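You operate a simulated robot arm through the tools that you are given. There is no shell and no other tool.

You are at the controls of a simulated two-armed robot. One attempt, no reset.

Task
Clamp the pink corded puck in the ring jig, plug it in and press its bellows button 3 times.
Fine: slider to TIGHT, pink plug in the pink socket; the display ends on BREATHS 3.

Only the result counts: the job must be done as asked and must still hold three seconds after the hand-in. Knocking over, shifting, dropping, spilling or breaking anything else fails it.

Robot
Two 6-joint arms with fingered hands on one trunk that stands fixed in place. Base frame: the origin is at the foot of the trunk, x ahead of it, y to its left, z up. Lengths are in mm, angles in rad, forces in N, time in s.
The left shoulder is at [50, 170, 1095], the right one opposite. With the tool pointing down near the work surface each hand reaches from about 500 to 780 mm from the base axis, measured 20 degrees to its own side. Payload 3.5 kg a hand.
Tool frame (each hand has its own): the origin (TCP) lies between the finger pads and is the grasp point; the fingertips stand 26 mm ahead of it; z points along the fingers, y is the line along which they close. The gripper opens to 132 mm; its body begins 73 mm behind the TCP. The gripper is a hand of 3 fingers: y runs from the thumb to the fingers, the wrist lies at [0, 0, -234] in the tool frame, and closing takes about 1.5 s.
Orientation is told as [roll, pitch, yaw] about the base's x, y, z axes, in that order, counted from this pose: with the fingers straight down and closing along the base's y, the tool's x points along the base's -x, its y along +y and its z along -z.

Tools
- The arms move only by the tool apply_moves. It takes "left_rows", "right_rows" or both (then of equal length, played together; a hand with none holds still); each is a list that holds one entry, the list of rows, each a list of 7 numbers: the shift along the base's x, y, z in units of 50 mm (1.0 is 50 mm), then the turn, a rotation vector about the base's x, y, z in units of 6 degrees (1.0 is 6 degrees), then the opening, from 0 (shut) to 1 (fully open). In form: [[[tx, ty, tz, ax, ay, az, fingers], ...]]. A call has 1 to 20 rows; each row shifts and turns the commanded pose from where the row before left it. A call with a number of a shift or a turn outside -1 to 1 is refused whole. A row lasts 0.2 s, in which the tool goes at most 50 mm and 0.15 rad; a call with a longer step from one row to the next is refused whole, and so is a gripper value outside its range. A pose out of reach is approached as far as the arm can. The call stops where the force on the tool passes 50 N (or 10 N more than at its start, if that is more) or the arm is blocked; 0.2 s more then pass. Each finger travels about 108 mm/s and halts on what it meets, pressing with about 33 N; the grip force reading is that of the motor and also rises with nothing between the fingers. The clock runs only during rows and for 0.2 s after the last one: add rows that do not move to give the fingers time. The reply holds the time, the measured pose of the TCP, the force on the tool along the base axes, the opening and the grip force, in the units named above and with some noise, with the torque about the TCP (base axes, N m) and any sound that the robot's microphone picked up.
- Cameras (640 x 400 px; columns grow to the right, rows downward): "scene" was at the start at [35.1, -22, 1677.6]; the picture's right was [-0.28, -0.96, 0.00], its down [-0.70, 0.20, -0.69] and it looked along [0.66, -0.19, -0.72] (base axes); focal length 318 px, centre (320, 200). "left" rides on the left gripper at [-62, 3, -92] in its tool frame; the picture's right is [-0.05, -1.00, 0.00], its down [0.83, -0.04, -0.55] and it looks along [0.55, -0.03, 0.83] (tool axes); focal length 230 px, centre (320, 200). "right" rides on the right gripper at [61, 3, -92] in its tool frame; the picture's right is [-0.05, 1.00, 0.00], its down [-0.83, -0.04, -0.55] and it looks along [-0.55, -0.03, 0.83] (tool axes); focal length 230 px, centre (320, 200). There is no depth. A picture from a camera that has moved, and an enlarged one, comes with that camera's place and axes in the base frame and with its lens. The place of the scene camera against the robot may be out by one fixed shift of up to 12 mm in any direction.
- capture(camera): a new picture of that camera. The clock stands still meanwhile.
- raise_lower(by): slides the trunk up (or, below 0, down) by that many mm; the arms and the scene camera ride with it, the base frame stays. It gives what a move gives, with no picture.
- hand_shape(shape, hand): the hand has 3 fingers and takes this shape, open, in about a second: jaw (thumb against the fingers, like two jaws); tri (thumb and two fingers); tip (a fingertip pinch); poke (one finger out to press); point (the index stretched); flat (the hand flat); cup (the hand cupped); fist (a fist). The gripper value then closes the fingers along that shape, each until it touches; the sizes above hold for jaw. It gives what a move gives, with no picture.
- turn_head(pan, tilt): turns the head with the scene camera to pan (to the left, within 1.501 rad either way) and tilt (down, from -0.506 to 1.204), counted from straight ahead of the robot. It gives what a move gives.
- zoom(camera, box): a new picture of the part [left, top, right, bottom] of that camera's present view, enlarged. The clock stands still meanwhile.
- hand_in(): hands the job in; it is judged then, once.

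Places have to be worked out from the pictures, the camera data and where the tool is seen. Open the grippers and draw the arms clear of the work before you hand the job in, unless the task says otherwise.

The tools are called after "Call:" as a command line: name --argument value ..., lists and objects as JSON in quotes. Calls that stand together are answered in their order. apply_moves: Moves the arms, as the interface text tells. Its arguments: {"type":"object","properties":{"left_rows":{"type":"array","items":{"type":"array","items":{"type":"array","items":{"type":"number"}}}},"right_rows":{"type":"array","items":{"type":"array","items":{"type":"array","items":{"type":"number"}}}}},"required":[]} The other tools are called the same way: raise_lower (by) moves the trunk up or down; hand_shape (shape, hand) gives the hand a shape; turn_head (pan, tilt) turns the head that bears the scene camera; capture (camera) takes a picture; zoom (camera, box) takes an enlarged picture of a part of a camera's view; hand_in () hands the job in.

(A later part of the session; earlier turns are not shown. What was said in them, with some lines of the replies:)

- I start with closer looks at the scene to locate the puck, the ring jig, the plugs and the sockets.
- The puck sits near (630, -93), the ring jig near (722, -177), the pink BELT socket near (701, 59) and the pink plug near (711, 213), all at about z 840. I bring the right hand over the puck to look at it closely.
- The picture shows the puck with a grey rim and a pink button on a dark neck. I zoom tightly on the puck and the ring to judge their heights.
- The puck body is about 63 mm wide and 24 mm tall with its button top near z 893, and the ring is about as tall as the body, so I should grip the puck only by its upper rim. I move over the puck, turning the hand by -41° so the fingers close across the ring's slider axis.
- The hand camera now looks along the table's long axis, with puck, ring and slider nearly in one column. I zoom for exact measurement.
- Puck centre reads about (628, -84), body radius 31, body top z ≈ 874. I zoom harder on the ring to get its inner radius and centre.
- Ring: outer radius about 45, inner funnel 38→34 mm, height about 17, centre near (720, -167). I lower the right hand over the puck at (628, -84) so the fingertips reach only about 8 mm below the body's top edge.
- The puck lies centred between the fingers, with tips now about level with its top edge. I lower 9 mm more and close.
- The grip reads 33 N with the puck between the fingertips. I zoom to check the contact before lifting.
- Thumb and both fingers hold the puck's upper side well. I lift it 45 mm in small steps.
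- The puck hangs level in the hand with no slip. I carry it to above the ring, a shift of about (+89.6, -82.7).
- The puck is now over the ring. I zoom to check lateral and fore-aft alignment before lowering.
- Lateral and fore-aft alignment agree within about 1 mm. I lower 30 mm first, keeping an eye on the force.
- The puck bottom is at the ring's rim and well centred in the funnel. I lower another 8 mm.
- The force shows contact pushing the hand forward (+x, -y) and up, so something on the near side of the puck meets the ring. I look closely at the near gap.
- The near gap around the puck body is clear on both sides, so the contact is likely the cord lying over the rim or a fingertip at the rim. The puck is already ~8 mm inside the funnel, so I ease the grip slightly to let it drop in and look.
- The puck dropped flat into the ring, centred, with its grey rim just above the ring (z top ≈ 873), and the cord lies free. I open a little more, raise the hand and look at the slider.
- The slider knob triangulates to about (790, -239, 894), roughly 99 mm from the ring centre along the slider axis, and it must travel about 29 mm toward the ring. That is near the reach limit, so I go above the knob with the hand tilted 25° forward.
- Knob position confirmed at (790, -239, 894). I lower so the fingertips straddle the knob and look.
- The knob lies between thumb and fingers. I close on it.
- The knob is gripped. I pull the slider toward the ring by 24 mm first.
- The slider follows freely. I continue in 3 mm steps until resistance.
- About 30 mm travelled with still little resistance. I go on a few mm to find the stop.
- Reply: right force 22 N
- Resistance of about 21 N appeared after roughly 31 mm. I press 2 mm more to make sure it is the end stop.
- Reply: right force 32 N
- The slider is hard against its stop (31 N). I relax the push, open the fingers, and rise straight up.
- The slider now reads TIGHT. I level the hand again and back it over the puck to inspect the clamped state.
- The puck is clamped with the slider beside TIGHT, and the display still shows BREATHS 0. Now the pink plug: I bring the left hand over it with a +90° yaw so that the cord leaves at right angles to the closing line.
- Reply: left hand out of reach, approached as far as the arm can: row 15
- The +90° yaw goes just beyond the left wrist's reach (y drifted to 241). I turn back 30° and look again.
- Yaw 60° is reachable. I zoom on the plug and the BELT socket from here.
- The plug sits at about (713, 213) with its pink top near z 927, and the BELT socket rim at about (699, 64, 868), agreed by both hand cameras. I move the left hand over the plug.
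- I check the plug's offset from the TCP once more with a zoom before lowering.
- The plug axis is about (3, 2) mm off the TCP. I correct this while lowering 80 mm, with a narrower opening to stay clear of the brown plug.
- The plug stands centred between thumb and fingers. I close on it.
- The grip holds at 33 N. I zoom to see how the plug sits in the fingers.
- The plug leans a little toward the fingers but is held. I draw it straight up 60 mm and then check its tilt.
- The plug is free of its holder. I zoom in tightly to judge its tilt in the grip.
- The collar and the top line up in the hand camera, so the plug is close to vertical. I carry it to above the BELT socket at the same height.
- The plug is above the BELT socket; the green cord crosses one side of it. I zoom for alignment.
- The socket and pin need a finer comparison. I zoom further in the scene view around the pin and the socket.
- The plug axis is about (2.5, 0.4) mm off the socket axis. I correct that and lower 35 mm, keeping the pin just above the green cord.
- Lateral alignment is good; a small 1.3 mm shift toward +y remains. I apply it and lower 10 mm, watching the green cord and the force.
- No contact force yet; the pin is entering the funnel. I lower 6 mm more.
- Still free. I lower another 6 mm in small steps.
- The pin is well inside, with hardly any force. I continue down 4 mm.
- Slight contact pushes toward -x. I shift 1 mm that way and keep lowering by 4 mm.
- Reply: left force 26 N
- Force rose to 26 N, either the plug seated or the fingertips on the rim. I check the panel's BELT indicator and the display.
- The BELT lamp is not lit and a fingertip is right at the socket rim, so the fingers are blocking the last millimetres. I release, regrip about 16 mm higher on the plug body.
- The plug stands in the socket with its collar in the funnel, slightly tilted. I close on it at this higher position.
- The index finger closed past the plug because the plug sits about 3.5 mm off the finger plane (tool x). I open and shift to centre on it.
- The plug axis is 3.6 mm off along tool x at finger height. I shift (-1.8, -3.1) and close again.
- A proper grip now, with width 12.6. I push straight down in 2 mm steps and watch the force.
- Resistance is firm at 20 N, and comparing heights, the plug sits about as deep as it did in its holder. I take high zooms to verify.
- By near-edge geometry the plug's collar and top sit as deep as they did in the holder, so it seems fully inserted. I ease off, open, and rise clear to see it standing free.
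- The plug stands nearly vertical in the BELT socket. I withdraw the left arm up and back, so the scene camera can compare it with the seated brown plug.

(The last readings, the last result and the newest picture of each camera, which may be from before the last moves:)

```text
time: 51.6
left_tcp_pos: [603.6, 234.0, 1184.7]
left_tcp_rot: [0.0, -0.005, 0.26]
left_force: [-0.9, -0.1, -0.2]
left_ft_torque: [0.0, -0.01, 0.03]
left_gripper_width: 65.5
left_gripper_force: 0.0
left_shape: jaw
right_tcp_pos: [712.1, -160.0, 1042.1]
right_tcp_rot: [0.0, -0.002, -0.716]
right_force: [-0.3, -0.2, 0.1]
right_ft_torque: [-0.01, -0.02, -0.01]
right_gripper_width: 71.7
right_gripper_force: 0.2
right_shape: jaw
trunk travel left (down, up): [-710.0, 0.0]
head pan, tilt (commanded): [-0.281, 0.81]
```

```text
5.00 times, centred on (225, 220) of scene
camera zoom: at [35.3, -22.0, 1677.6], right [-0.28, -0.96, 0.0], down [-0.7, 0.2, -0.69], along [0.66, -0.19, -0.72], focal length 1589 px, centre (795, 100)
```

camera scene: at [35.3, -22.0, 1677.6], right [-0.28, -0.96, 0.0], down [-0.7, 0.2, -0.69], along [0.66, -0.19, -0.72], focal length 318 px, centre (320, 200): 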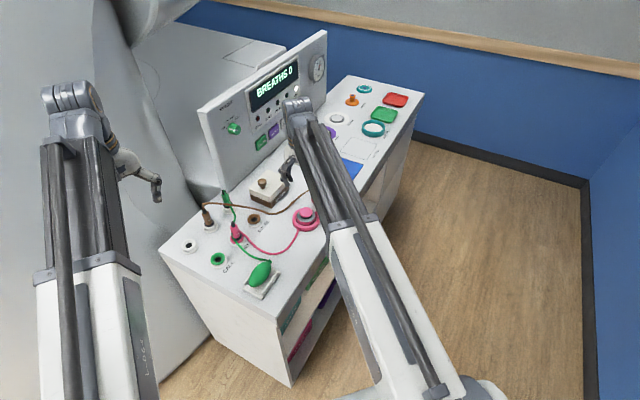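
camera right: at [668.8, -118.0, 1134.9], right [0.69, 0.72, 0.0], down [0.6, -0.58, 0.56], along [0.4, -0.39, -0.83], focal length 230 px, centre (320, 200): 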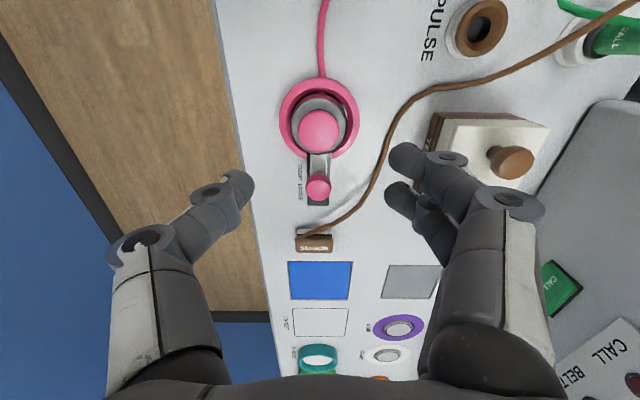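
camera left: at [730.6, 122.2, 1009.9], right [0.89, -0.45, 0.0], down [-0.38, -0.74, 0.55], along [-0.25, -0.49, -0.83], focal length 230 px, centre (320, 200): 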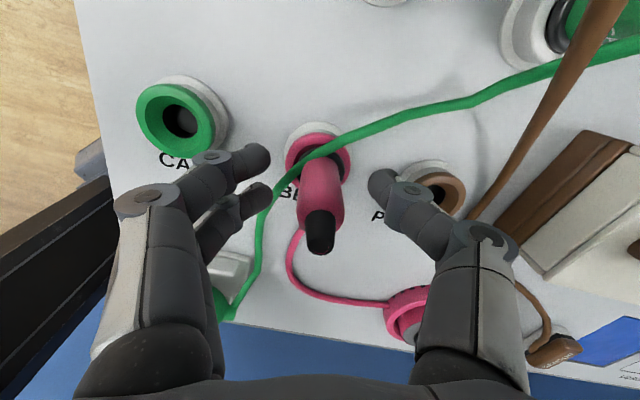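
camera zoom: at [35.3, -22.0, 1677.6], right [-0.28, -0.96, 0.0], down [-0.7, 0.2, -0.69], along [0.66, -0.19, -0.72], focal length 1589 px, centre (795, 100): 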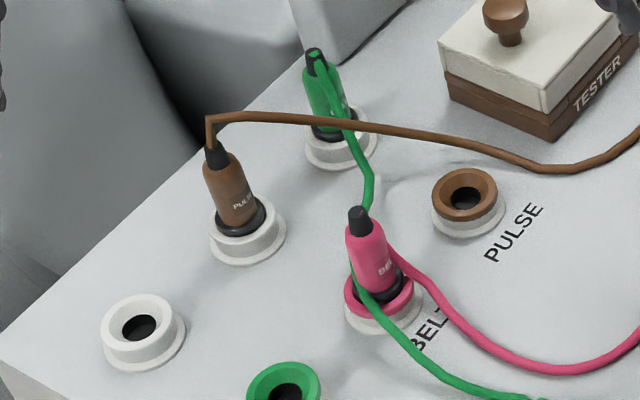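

Call:
zoom --camera "scene" --box '[192, 195, 224, 235]'

Call:
zoom --camera "scene" --box '[224, 212, 256, 252]'

Call:
capture --camera "left"

```text
10.00 times, centred on (208, 215) of scene
camera zoom: at [35.3, -22.0, 1677.6], right [-0.28, -0.96, 0.0], down [-0.7, 0.2, -0.69], along [0.66, -0.19, -0.72], focal length 3178 px, centre (1440, 50)
```

zoom: 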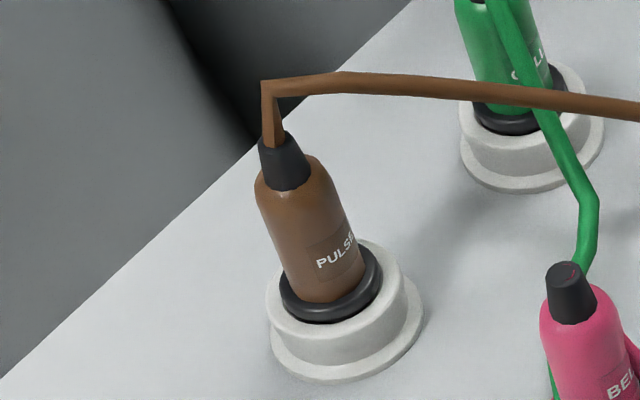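

```text
10.00 times, centred on (240, 232) of scene
camera zoom: at [35.3, -22.0, 1677.6], right [-0.28, -0.96, 0.0], down [-0.7, 0.2, -0.69], along [0.66, -0.19, -0.72], focal length 3178 px, centre (1120, -120)
```

zoom: 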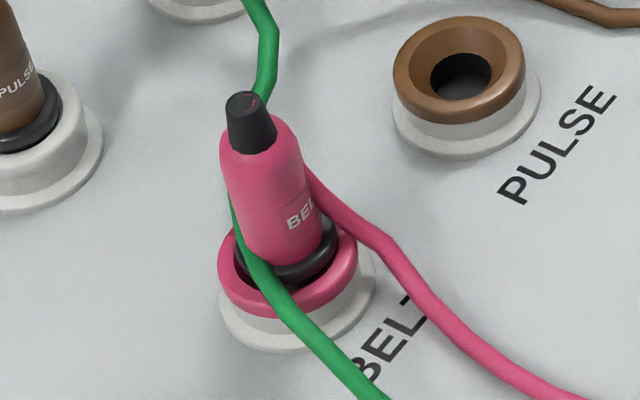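

```text
taken
camera left: at [661.7, 252.4, 1277.7], right [0.31, -0.95, 0.0], down [-0.79, -0.26, 0.55], along [-0.53, -0.17, -0.83], focal length 230 px, centre (320, 200)
```

left: 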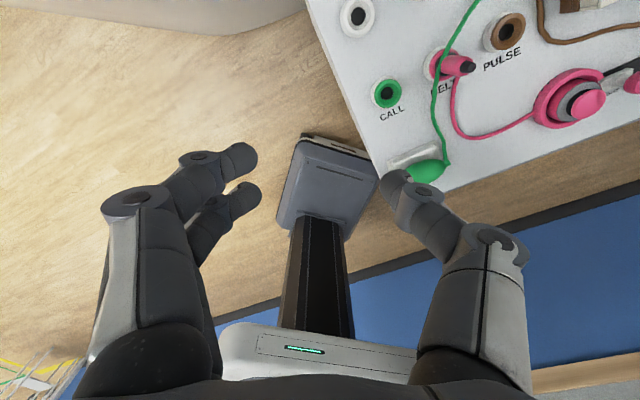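

Seating height looks alike, though holder and socket differ in size; the display will be the real test. I close the right hand and bring it over the button at about (722, -171).

Call:
apply_moves --right_rows '[[[0.05, -0.06, -0.3, 0, 0, 0, 0.4], [0.05, -0.06, -0.3, 0, 0, 0, 0.2], [0.05, -0.06, -0.3, 0, 0, 0, 0.0], [0.05, -0.05, -0.3, 0, 0, 0, 0.0], [0, 0, -0.2, 0, 0, 0, 0.0], [0, 0, 0, 0, 0, 0, 0.0], [0, 0, 0, 0, 0, 0, 0.0]]]'

Call:
capture --camera "right"

Call:
zoom --camera "scene" --box '[265, 150, 345, 240]'

```text
time: 53.2
left_tcp_pos: [604.2, 234.3, 1186.8]
left_tcp_rot: [0.0, -0.004, 0.261]
left_force: [-0.3, 0.1, 0.3]
left_ft_torque: [-0.02, -0.05, -0.03]
left_gripper_width: 65.5
left_gripper_force: 0.0
left_shape: jaw
right_tcp_pos: [721.7, -171.8, 972.6]
right_tcp_rot: [-0.001, -0.001, -0.715]
right_force: [0.9, -0.1, 0.7]
right_ft_torque: [0.02, -0.01, 0.04]
right_gripper_width: 0.1
right_gripper_force: 32.5
right_shape: jaw
trunk travel left (down, up): [-710.0, 0.0]
head pan, tilt (commanded): [-0.281, 0.81]
```

```text
taken
camera right: at [678.1, -129.6, 1064.4], right [0.69, 0.72, 0.0], down [0.6, -0.58, 0.56], along [0.4, -0.39, -0.83], focal length 230 px, centre (320, 200)
```

right: 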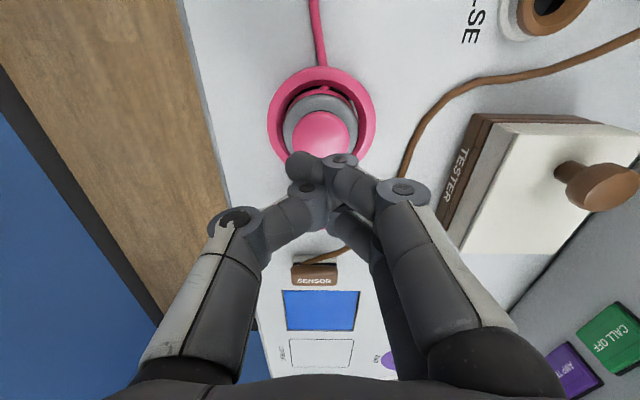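

```text
4.44 times, centred on (305, 195) of scene
camera zoom: at [35.2, -22.0, 1677.6], right [-0.28, -0.96, 0.0], down [-0.7, 0.2, -0.69], along [0.66, -0.19, -0.72], focal length 1412 px, centre (387, 222)
```

zoom: 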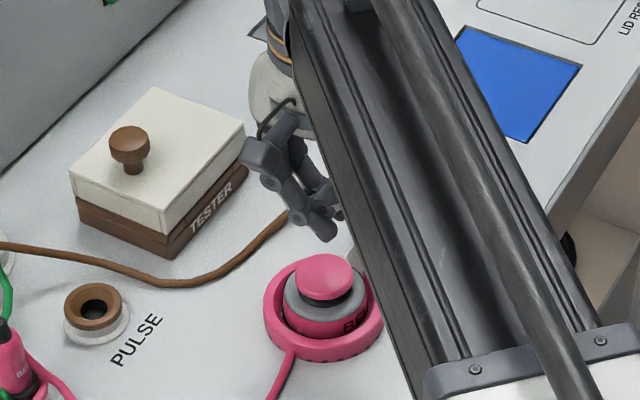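

The closed fingertips are above the button. I lower to just above it.

Call:
apply_moves --right_rows '[[[0, 0, -0.4, 0, 0, 0, 0], [0, 0, -0.3, 0, 0, 0, 0], [0, 0, -0.2, 0, 0, 0, 0], [0, 0, 0, 0, 0, 0, 0]]]'

Call:
capture --camera "right"

Call:
zoom --camera "scene" --box '[265, 150, 345, 240]'

```text
time: 54.2
left_tcp_pos: [605.0, 233.9, 1185.7]
left_tcp_rot: [0.0, -0.002, 0.261]
left_force: [-0.2, 0.1, -0.6]
left_ft_torque: [0.03, 0.0, 0.02]
left_gripper_width: 65.4
left_gripper_force: 0.0
left_shape: jaw
right_tcp_pos: [722.8, -170.9, 927.3]
right_tcp_rot: [0.001, -0.002, -0.715]
right_force: [-0.1, -1.3, -0.6]
right_ft_torque: [0.02, 0.01, 0.06]
right_gripper_width: 0.3
right_gripper_force: 32.5
right_shape: jaw
trunk travel left (down, up): [-710.0, 0.0]
head pan, tilt (commanded): [-0.281, 0.81]
```

```text
taken
camera right: at [678.5, -129.4, 1019.6], right [0.69, 0.72, 0.0], down [0.6, -0.58, 0.56], along [0.4, -0.39, -0.83], focal length 230 px, centre (320, 200)
```

right: 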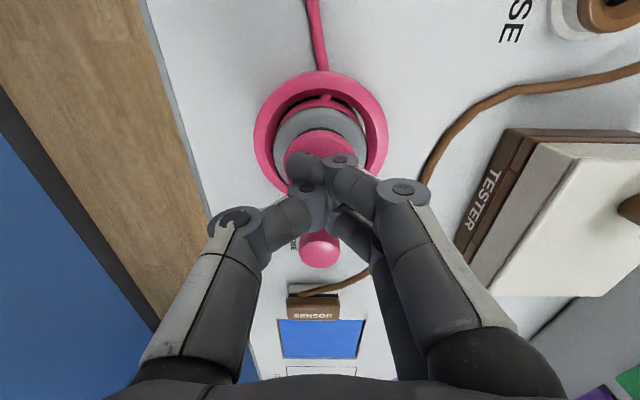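

```text
4.44 times, centred on (305, 195) of scene
camera zoom: at [35.2, -22.0, 1677.6], right [-0.28, -0.96, 0.0], down [-0.7, 0.2, -0.69], along [0.66, -0.19, -0.72], focal length 1412 px, centre (387, 222)
```

zoom: 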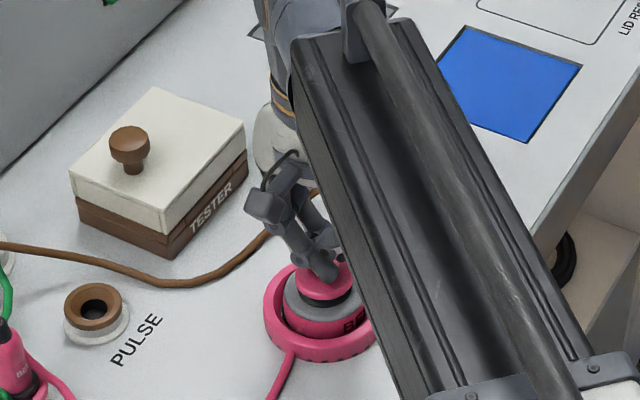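

The hand is centred over the button with tips about 8–15 mm above it. I lower gently to find contact.

Call:
apply_moves --right_rows '[[[0, 0, -0.1, 0, 0, 0, 0], [0, 0, -0.1, 0, 0, 0, 0], [0, 0, 0, 0, 0, 0, 0]]]'

Call:
zoom --camera "right" --box '[240, 90, 400, 210]'

```text
time: 55.0
left_tcp_pos: [604.1, 233.5, 1185.2]
left_tcp_rot: [0.0, -0.004, 0.261]
left_force: [0.4, -0.7, 0.6]
left_ft_torque: [0.05, -0.04, -0.02]
left_gripper_width: 65.3
left_gripper_force: 0.1
left_shape: jaw
right_tcp_pos: [721.6, -171.0, 917.6]
right_tcp_rot: [0.0, -0.004, -0.716]
right_force: [0.1, 0.4, 0.8]
right_ft_torque: [-0.02, 0.02, 0.03]
right_gripper_width: 0.2
right_gripper_force: 33.3
right_shape: jaw
trunk travel left (down, up): [-710.0, 0.0]
head pan, tilt (commanded): [-0.281, 0.81]
```

```text
3.33 times, centred on (320, 150) of right
camera zoom: at [678.1, -129.4, 1009.9], right [0.69, 0.72, 0.0], down [0.6, -0.58, 0.56], along [0.4, -0.39, -0.83], focal length 767 px, centre (320, 367)
```

zoom: 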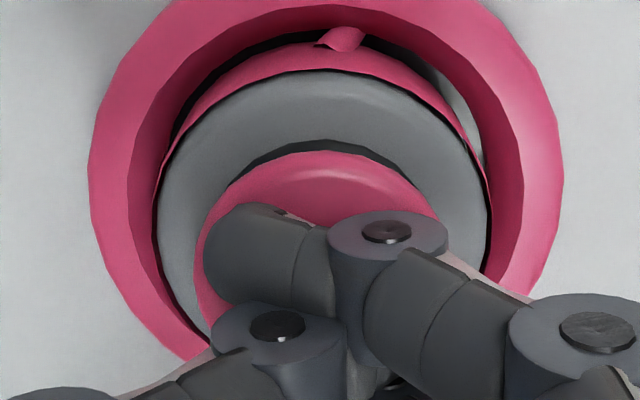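

No contact yet. I go 4 mm lower.

Call:
apply_moves --right_rows '[[[0, 0, -0.04, 0, 0, 0, 0], [0, 0, -0.04, 0, 0, 0, 0]]]'

Call:
zoom --camera "scene" --box '[220, 60, 340, 150]'

```text
time: 55.6
left_tcp_pos: [604.7, 234.2, 1184.5]
left_tcp_rot: [-0.001, -0.003, 0.262]
left_force: [-0.2, 0.0, -0.3]
left_ft_torque: [-0.04, -0.02, -0.01]
left_gripper_width: 65.6
left_gripper_force: 0.0
left_shape: jaw
right_tcp_pos: [722.1, -172.3, 914.3]
right_tcp_rot: [0.002, -0.002, -0.715]
right_force: [0.3, 0.9, 3.0]
right_ft_torque: [0.02, -0.02, 0.05]
right_gripper_width: 0.2
right_gripper_force: 33.5
right_shape: jaw
trunk travel left (down, up): [-710.0, 0.0]
head pan, tilt (commanded): [-0.281, 0.81]
heard: click
```

```text
4.44 times, centred on (280, 105) of scene
camera zoom: at [34.9, -21.8, 1677.6], right [-0.28, -0.96, 0.0], down [-0.7, 0.2, -0.69], along [0.66, -0.19, -0.72], focal length 1412 px, centre (498, 622)
```

zoom: 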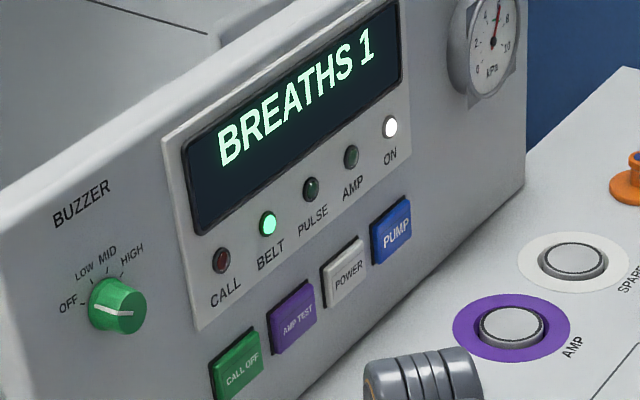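

A click: the display reads BREATHS 1 and the BELT lamp lit, so the plug is in. I raise to release the button and check.

Call:
apply_moves --right_rows '[[[0, 0, 0.15, 0, 0, 0, 0], [0, 0, 0.15, 0, 0, 0, 0], [0, 0, 0, 0, 0, 0, 0], [0, 0, 0, 0, 0, 0, 0], [0, 0, 0, 0, 0, 0, 0]]]'

Call:
zoom --camera "scene" --box '[220, 60, 340, 150]'

Call:
zoom --camera "right" --box '[240, 90, 400, 210]'

```text
time: 56.8
left_tcp_pos: [604.1, 232.2, 1184.5]
left_tcp_rot: [0.002, -0.004, 0.261]
left_force: [-0.3, -0.6, 0.4]
left_ft_torque: [0.0, 0.03, 0.01]
left_gripper_width: 65.3
left_gripper_force: 0.1
left_shape: jaw
right_tcp_pos: [721.9, -172.1, 927.2]
right_tcp_rot: [0.001, 0.0, -0.716]
right_force: [0.1, -0.4, 0.1]
right_ft_torque: [0.0, 0.0, 0.01]
right_gripper_width: 0.0
right_gripper_force: 33.2
right_shape: jaw
trunk travel left (down, up): [-710.0, 0.0]
head pan, tilt (commanded): [-0.281, 0.81]
```

```text
4.44 times, centred on (280, 105) of scene
camera zoom: at [35.2, -22.0, 1677.6], right [-0.28, -0.96, 0.0], down [-0.7, 0.2, -0.69], along [0.66, -0.19, -0.72], focal length 1412 px, centre (498, 622)
```

zoom: 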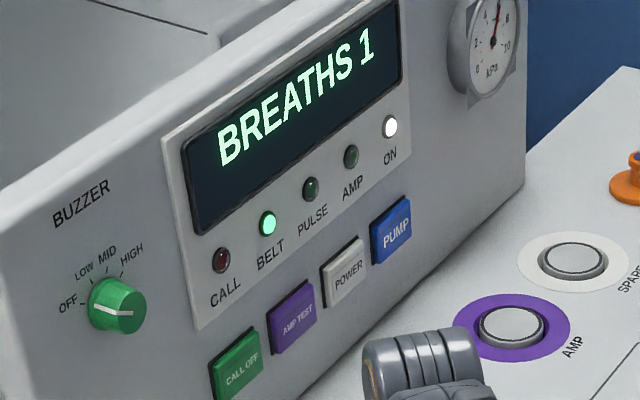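

```text
3.33 times, centred on (320, 150) of right
camera zoom: at [678.2, -129.7, 1020.8], right [0.69, 0.72, 0.0], down [0.6, -0.58, 0.56], along [0.4, -0.39, -0.83], focal length 767 px, centre (320, 367)
```

zoom: 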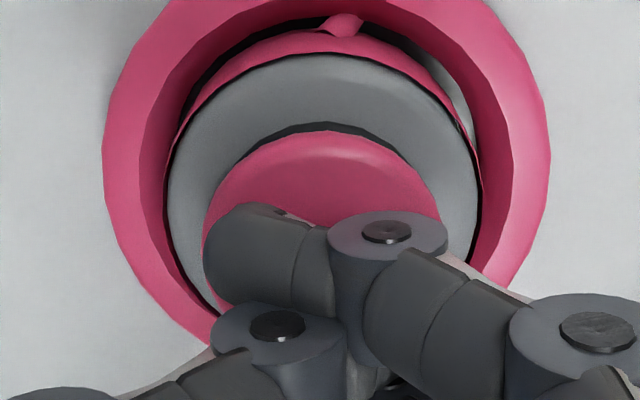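

The counter holds at 1. I make the second press with the same stroke.

Call:
apply_moves --right_rows '[[[0, 0, -0.1, 0, 0, 0, 0], [0, 0, -0.1, 0, 0, 0, 0], [0, 0, -0.05, 0, 0, 0, 0], [0, 0, -0.05, 0, 0, 0, 0]]]'

Call:
zoom --camera "scene" --box '[220, 60, 340, 150]'

```text
time: 57.8
left_tcp_pos: [604.1, 234.3, 1185.7]
left_tcp_rot: [-0.001, -0.002, 0.261]
left_force: [0.9, 0.0, 0.9]
left_ft_torque: [0.02, 0.01, 0.02]
left_gripper_width: 65.3
left_gripper_force: 0.1
left_shape: jaw
right_tcp_pos: [721.9, -170.8, 913.6]
right_tcp_rot: [0.001, -0.002, -0.717]
right_force: [0.0, -0.4, 3.7]
right_ft_torque: [0.01, 0.0, -0.03]
right_gripper_width: 0.1
right_gripper_force: 33.1
right_shape: jaw
trunk travel left (down, up): [-710.0, 0.0]
head pan, tilt (commanded): [-0.281, 0.81]
heard: click
```

```text
4.44 times, centred on (280, 105) of scene
camera zoom: at [34.8, -21.9, 1677.6], right [-0.28, -0.96, 0.0], down [-0.7, 0.2, -0.69], along [0.66, -0.19, -0.72], focal length 1412 px, centre (498, 622)
```

zoom: 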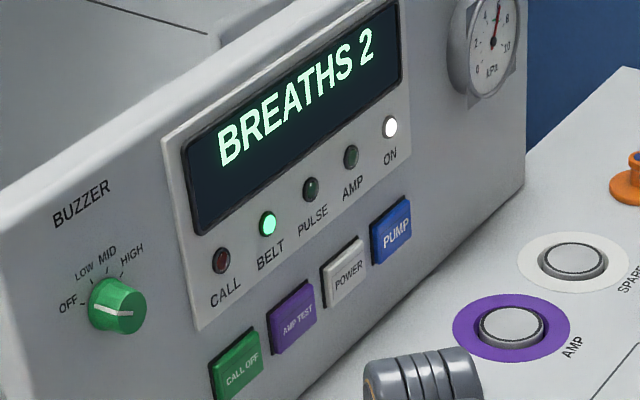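

BREATHS 2 after the second click. I release again and wait.

Call:
apply_moves --right_rows '[[[0, 0, 0.15, 0, 0, 0, 0], [0, 0, 0.15, 0, 0, 0, 0], [0, 0, 0, 0, 0, 0, 0], [0, 0, 0, 0, 0, 0, 0], [0, 0, 0, 0, 0, 0, 0]]]'

Call:
zoom --camera "scene" --box '[220, 60, 340, 150]'

```text
time: 59.0
left_tcp_pos: [605.4, 233.7, 1185.1]
left_tcp_rot: [-0.001, -0.003, 0.261]
left_force: [0.6, -0.3, -0.1]
left_ft_torque: [0.0, -0.01, 0.0]
left_gripper_width: 65.5
left_gripper_force: 0.1
left_shape: jaw
right_tcp_pos: [722.6, -172.0, 928.6]
right_tcp_rot: [0.0, -0.003, -0.715]
right_force: [0.7, 0.0, 1.0]
right_ft_torque: [-0.01, -0.01, 0.03]
right_gripper_width: 0.0
right_gripper_force: 33.1
right_shape: jaw
trunk travel left (down, up): [-710.0, 0.0]
head pan, tilt (commanded): [-0.281, 0.81]
```

```text
4.44 times, centred on (280, 105) of scene
camera zoom: at [35.2, -22.0, 1677.6], right [-0.28, -0.96, 0.0], down [-0.7, 0.2, -0.69], along [0.66, -0.19, -0.72], focal length 1412 px, centre (498, 622)
```

zoom: 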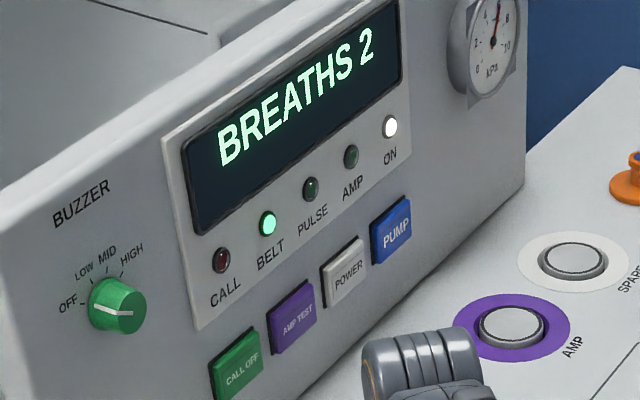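

The count stays at 2. Now the third and last press.

Call:
apply_moves --right_rows '[[[0, 0, -0.1, 0, 0, 0, 0], [0, 0, -0.1, 0, 0, 0, 0], [0, 0, -0.05, 0, 0, 0, 0], [0, 0, -0.05, 0, 0, 0, 0]]]'

Call:
zoom --camera "scene" --box '[220, 60, 340, 150]'

```text
time: 60.0
left_tcp_pos: [604.2, 234.6, 1186.1]
left_tcp_rot: [-0.002, -0.003, 0.262]
left_force: [-0.7, 0.1, 0.0]
left_ft_torque: [0.04, 0.01, 0.01]
left_gripper_width: 65.2
left_gripper_force: 0.1
left_shape: jaw
right_tcp_pos: [720.9, -172.1, 913.7]
right_tcp_rot: [0.001, 0.0, -0.716]
right_force: [0.7, 0.3, 3.1]
right_ft_torque: [0.02, 0.01, 0.0]
right_gripper_width: 0.1
right_gripper_force: 33.2
right_shape: jaw
trunk travel left (down, up): [-710.0, 0.0]
head pan, tilt (commanded): [-0.281, 0.81]
heard: click
```

```text
4.44 times, centred on (280, 105) of scene
camera zoom: at [34.8, -21.9, 1677.6], right [-0.28, -0.96, 0.0], down [-0.7, 0.2, -0.69], along [0.66, -0.19, -0.72], focal length 1412 px, centre (498, 622)
```

zoom: 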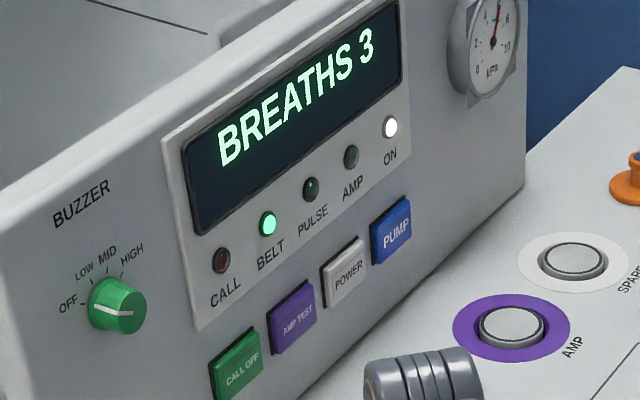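

BREATHS 3 with the BELT lamp lit. I raise the right hand straight up, open it, and draw it back to its side.

Call:
apply_moves --right_rows '[[[0, 0, 0.3, 0, 0, 0, 0], [0, 0, 0.7, 0, 0, 0, 0], [0, 0, 0.9, 0, 0, 0, 0], [0, 0, 0.9, 0, 0, 0, 0.2], [-0.3, -0.2, 0.6, 0, 0, 0.5, 0.4], [-0.5, -0.4, 0.4, 0, 0, 0.9, 0.6], [-0.5, -0.4, 0.4, 0, 0, 0.9, 0.8], [-0.5, -0.4, 0.4, 0, 0, 0.9, 0.9], [-0.5, -0.4, 0.3, 0, 0, 0.9, 0.9], [-0.5, -0.4, 0.2, 0, 0, 0.9, 0.9], [-0.5, -0.4, 0, 0, 0, 0.9, 0.9], [-0.5, -0.4, 0, 0, 0, 0.9, 0.9], [0, 0, 0, 0, 0, 0, 0.9]]]' --left_rows '[[[0, 0, 0, 0, 0, 0, 0.6], [0, 0, 0, 0, 0, 0, 0.8], [0, 0, 0, 0, 0, 0, 0.9], [0, 0, 0, 0, 0, 0, 0.9], [0, 0, 0, 0, 0, 0, 0.9], [0, 0, 0, 0, 0, 0, 0.9], [0, 0, 0, 0, 0, 0, 0.9], [0, 0, 0, 0, 0, 0, 0.9], [0, 0, 0, 0, 0, 0, 0.9], [0, 0, 0, 0, 0, 0, 0.9], [0, 0, 0, 0, 0, 0, 0.9], [0, 0, 0, 0, 0, 0, 0.9], [0, 0, 0, 0, 0, 0, 0.9]]]'

Call:
capture --camera "scene"

Call:
zoom --camera "scene" --box '[160, 160, 360, 300]'

Call:
zoom --camera "scene" --box '[190, 30, 420, 190]'

Call:
capture --camera "right"

```text
time: 62.8
left_tcp_pos: [603.8, 233.6, 1185.5]
left_tcp_rot: [0.0, -0.004, 0.262]
left_force: [-0.7, -0.6, -0.4]
left_ft_torque: [0.0, 0.02, 0.0]
left_gripper_width: 118.3
left_gripper_force: 0.1
left_shape: jaw
right_tcp_pos: [530.9, -322.8, 1169.1]
right_tcp_rot: [-0.001, 0.0, -0.001]
right_force: [-0.6, 0.2, 0.0]
right_ft_torque: [0.03, -0.01, -0.02]
right_gripper_width: 118.7
right_gripper_force: 0.0
right_shape: jaw
trunk travel left (down, up): [-710.0, 0.0]
head pan, tilt (commanded): [-0.281, 0.81]
```

```text
taken
camera scene: at [35.3, -21.9, 1677.6], right [-0.28, -0.96, 0.0], down [-0.7, 0.2, -0.69], along [0.66, -0.19, -0.72], focal length 318 px, centre (320, 200)
```

scene: 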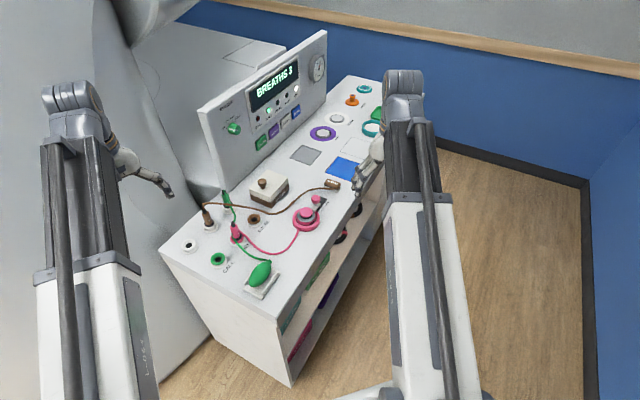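

```text
2.86 times, centred on (260, 230) of scene
camera zoom: at [35.3, -21.9, 1677.6], right [-0.28, -0.96, 0.0], down [-0.7, 0.2, -0.69], along [0.66, -0.19, -0.72], focal length 908 px, centre (491, 114)
```

zoom: 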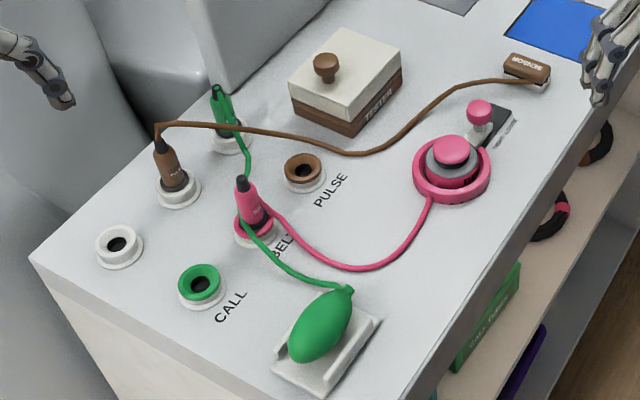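

```text
2.50 times, centred on (305, 110) of scene
camera zoom: at [35.3, -21.9, 1677.6], right [-0.28, -0.96, 0.0], down [-0.7, 0.2, -0.69], along [0.66, -0.19, -0.72], focal length 794 px, centre (358, 425)
```

zoom: 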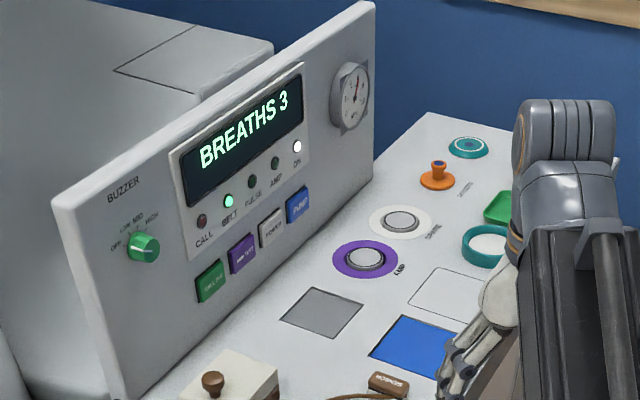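

```text
taken
camera right: at [470.7, -319.7, 1260.9], right [0.05, 1.0, 0.0], down [0.83, -0.05, 0.56], along [0.56, -0.03, -0.83], focal length 230 px, centre (320, 200)
```

right: 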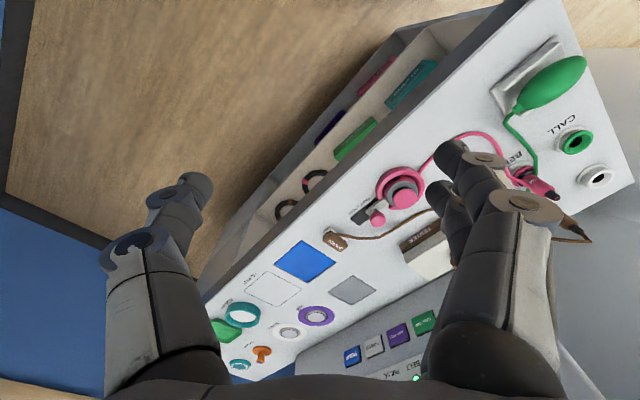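

Everything else stands where it was, and the display shows BREATHS 3. One last zoom on the slider and plug before handing in.

Call:
zoom --camera "right" --box '[340, 150, 440, 240]'

Call:
zoom --camera "scene" --box '[280, 185, 350, 245]'

```text
4.44 times, centred on (390, 195) of right
camera zoom: at [470.7, -319.7, 1260.9], right [0.05, 1.0, 0.0], down [0.83, -0.05, 0.56], along [0.56, -0.03, -0.83], focal length 1022 px, centre (9, 222)
```

zoom: 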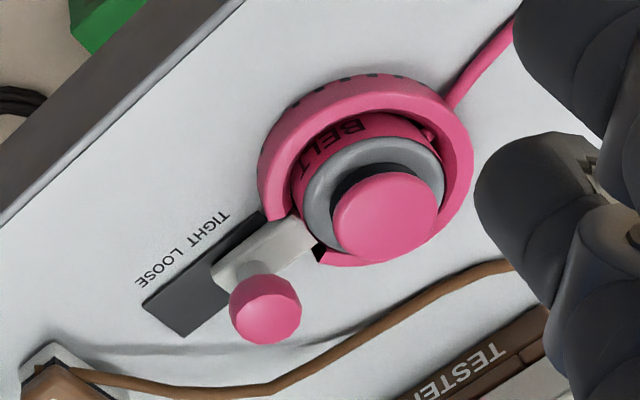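

```text
6.67 times, centred on (315, 215) of scene
camera zoom: at [35.3, -21.9, 1677.6], right [-0.28, -0.96, 0.0], down [-0.7, 0.2, -0.69], along [0.66, -0.19, -0.72], focal length 2118 px, centre (353, 100)
```

zoom: 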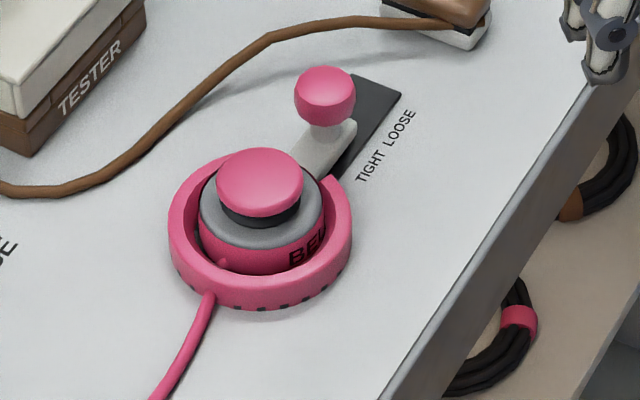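

The slider is home at TIGHT, the puck sits in the ring, the plug is in BELT, the display shows BREATHS 3, and both hands are open and clear. I hand the job in.

Call:
hand_in

```text
The job is handed in.
```

The job is handed in, and everything the task asked for showed as done in the last pictures:

- **Clamp:** the pink puck sits in the ring jig, and the slider is hard against its stop at TIGHT.
- **Plug:** the pink plug stands in the pink BELT socket, leaning by about 2–3°. It is connected, because the BELT lamp lit at the first press.
- **Button:** I pressed the bellows three times, with one click each. The display reads BREATHS 3.

The other plugs, the green bulb and the brown TESTER box look to be where they were. The green cord passes over the BELT socket, beside the plug's collar. Both hands were open and drawn clear before the hand-in. The hand-in reply gave no verdict, so I can't say how it was judged.
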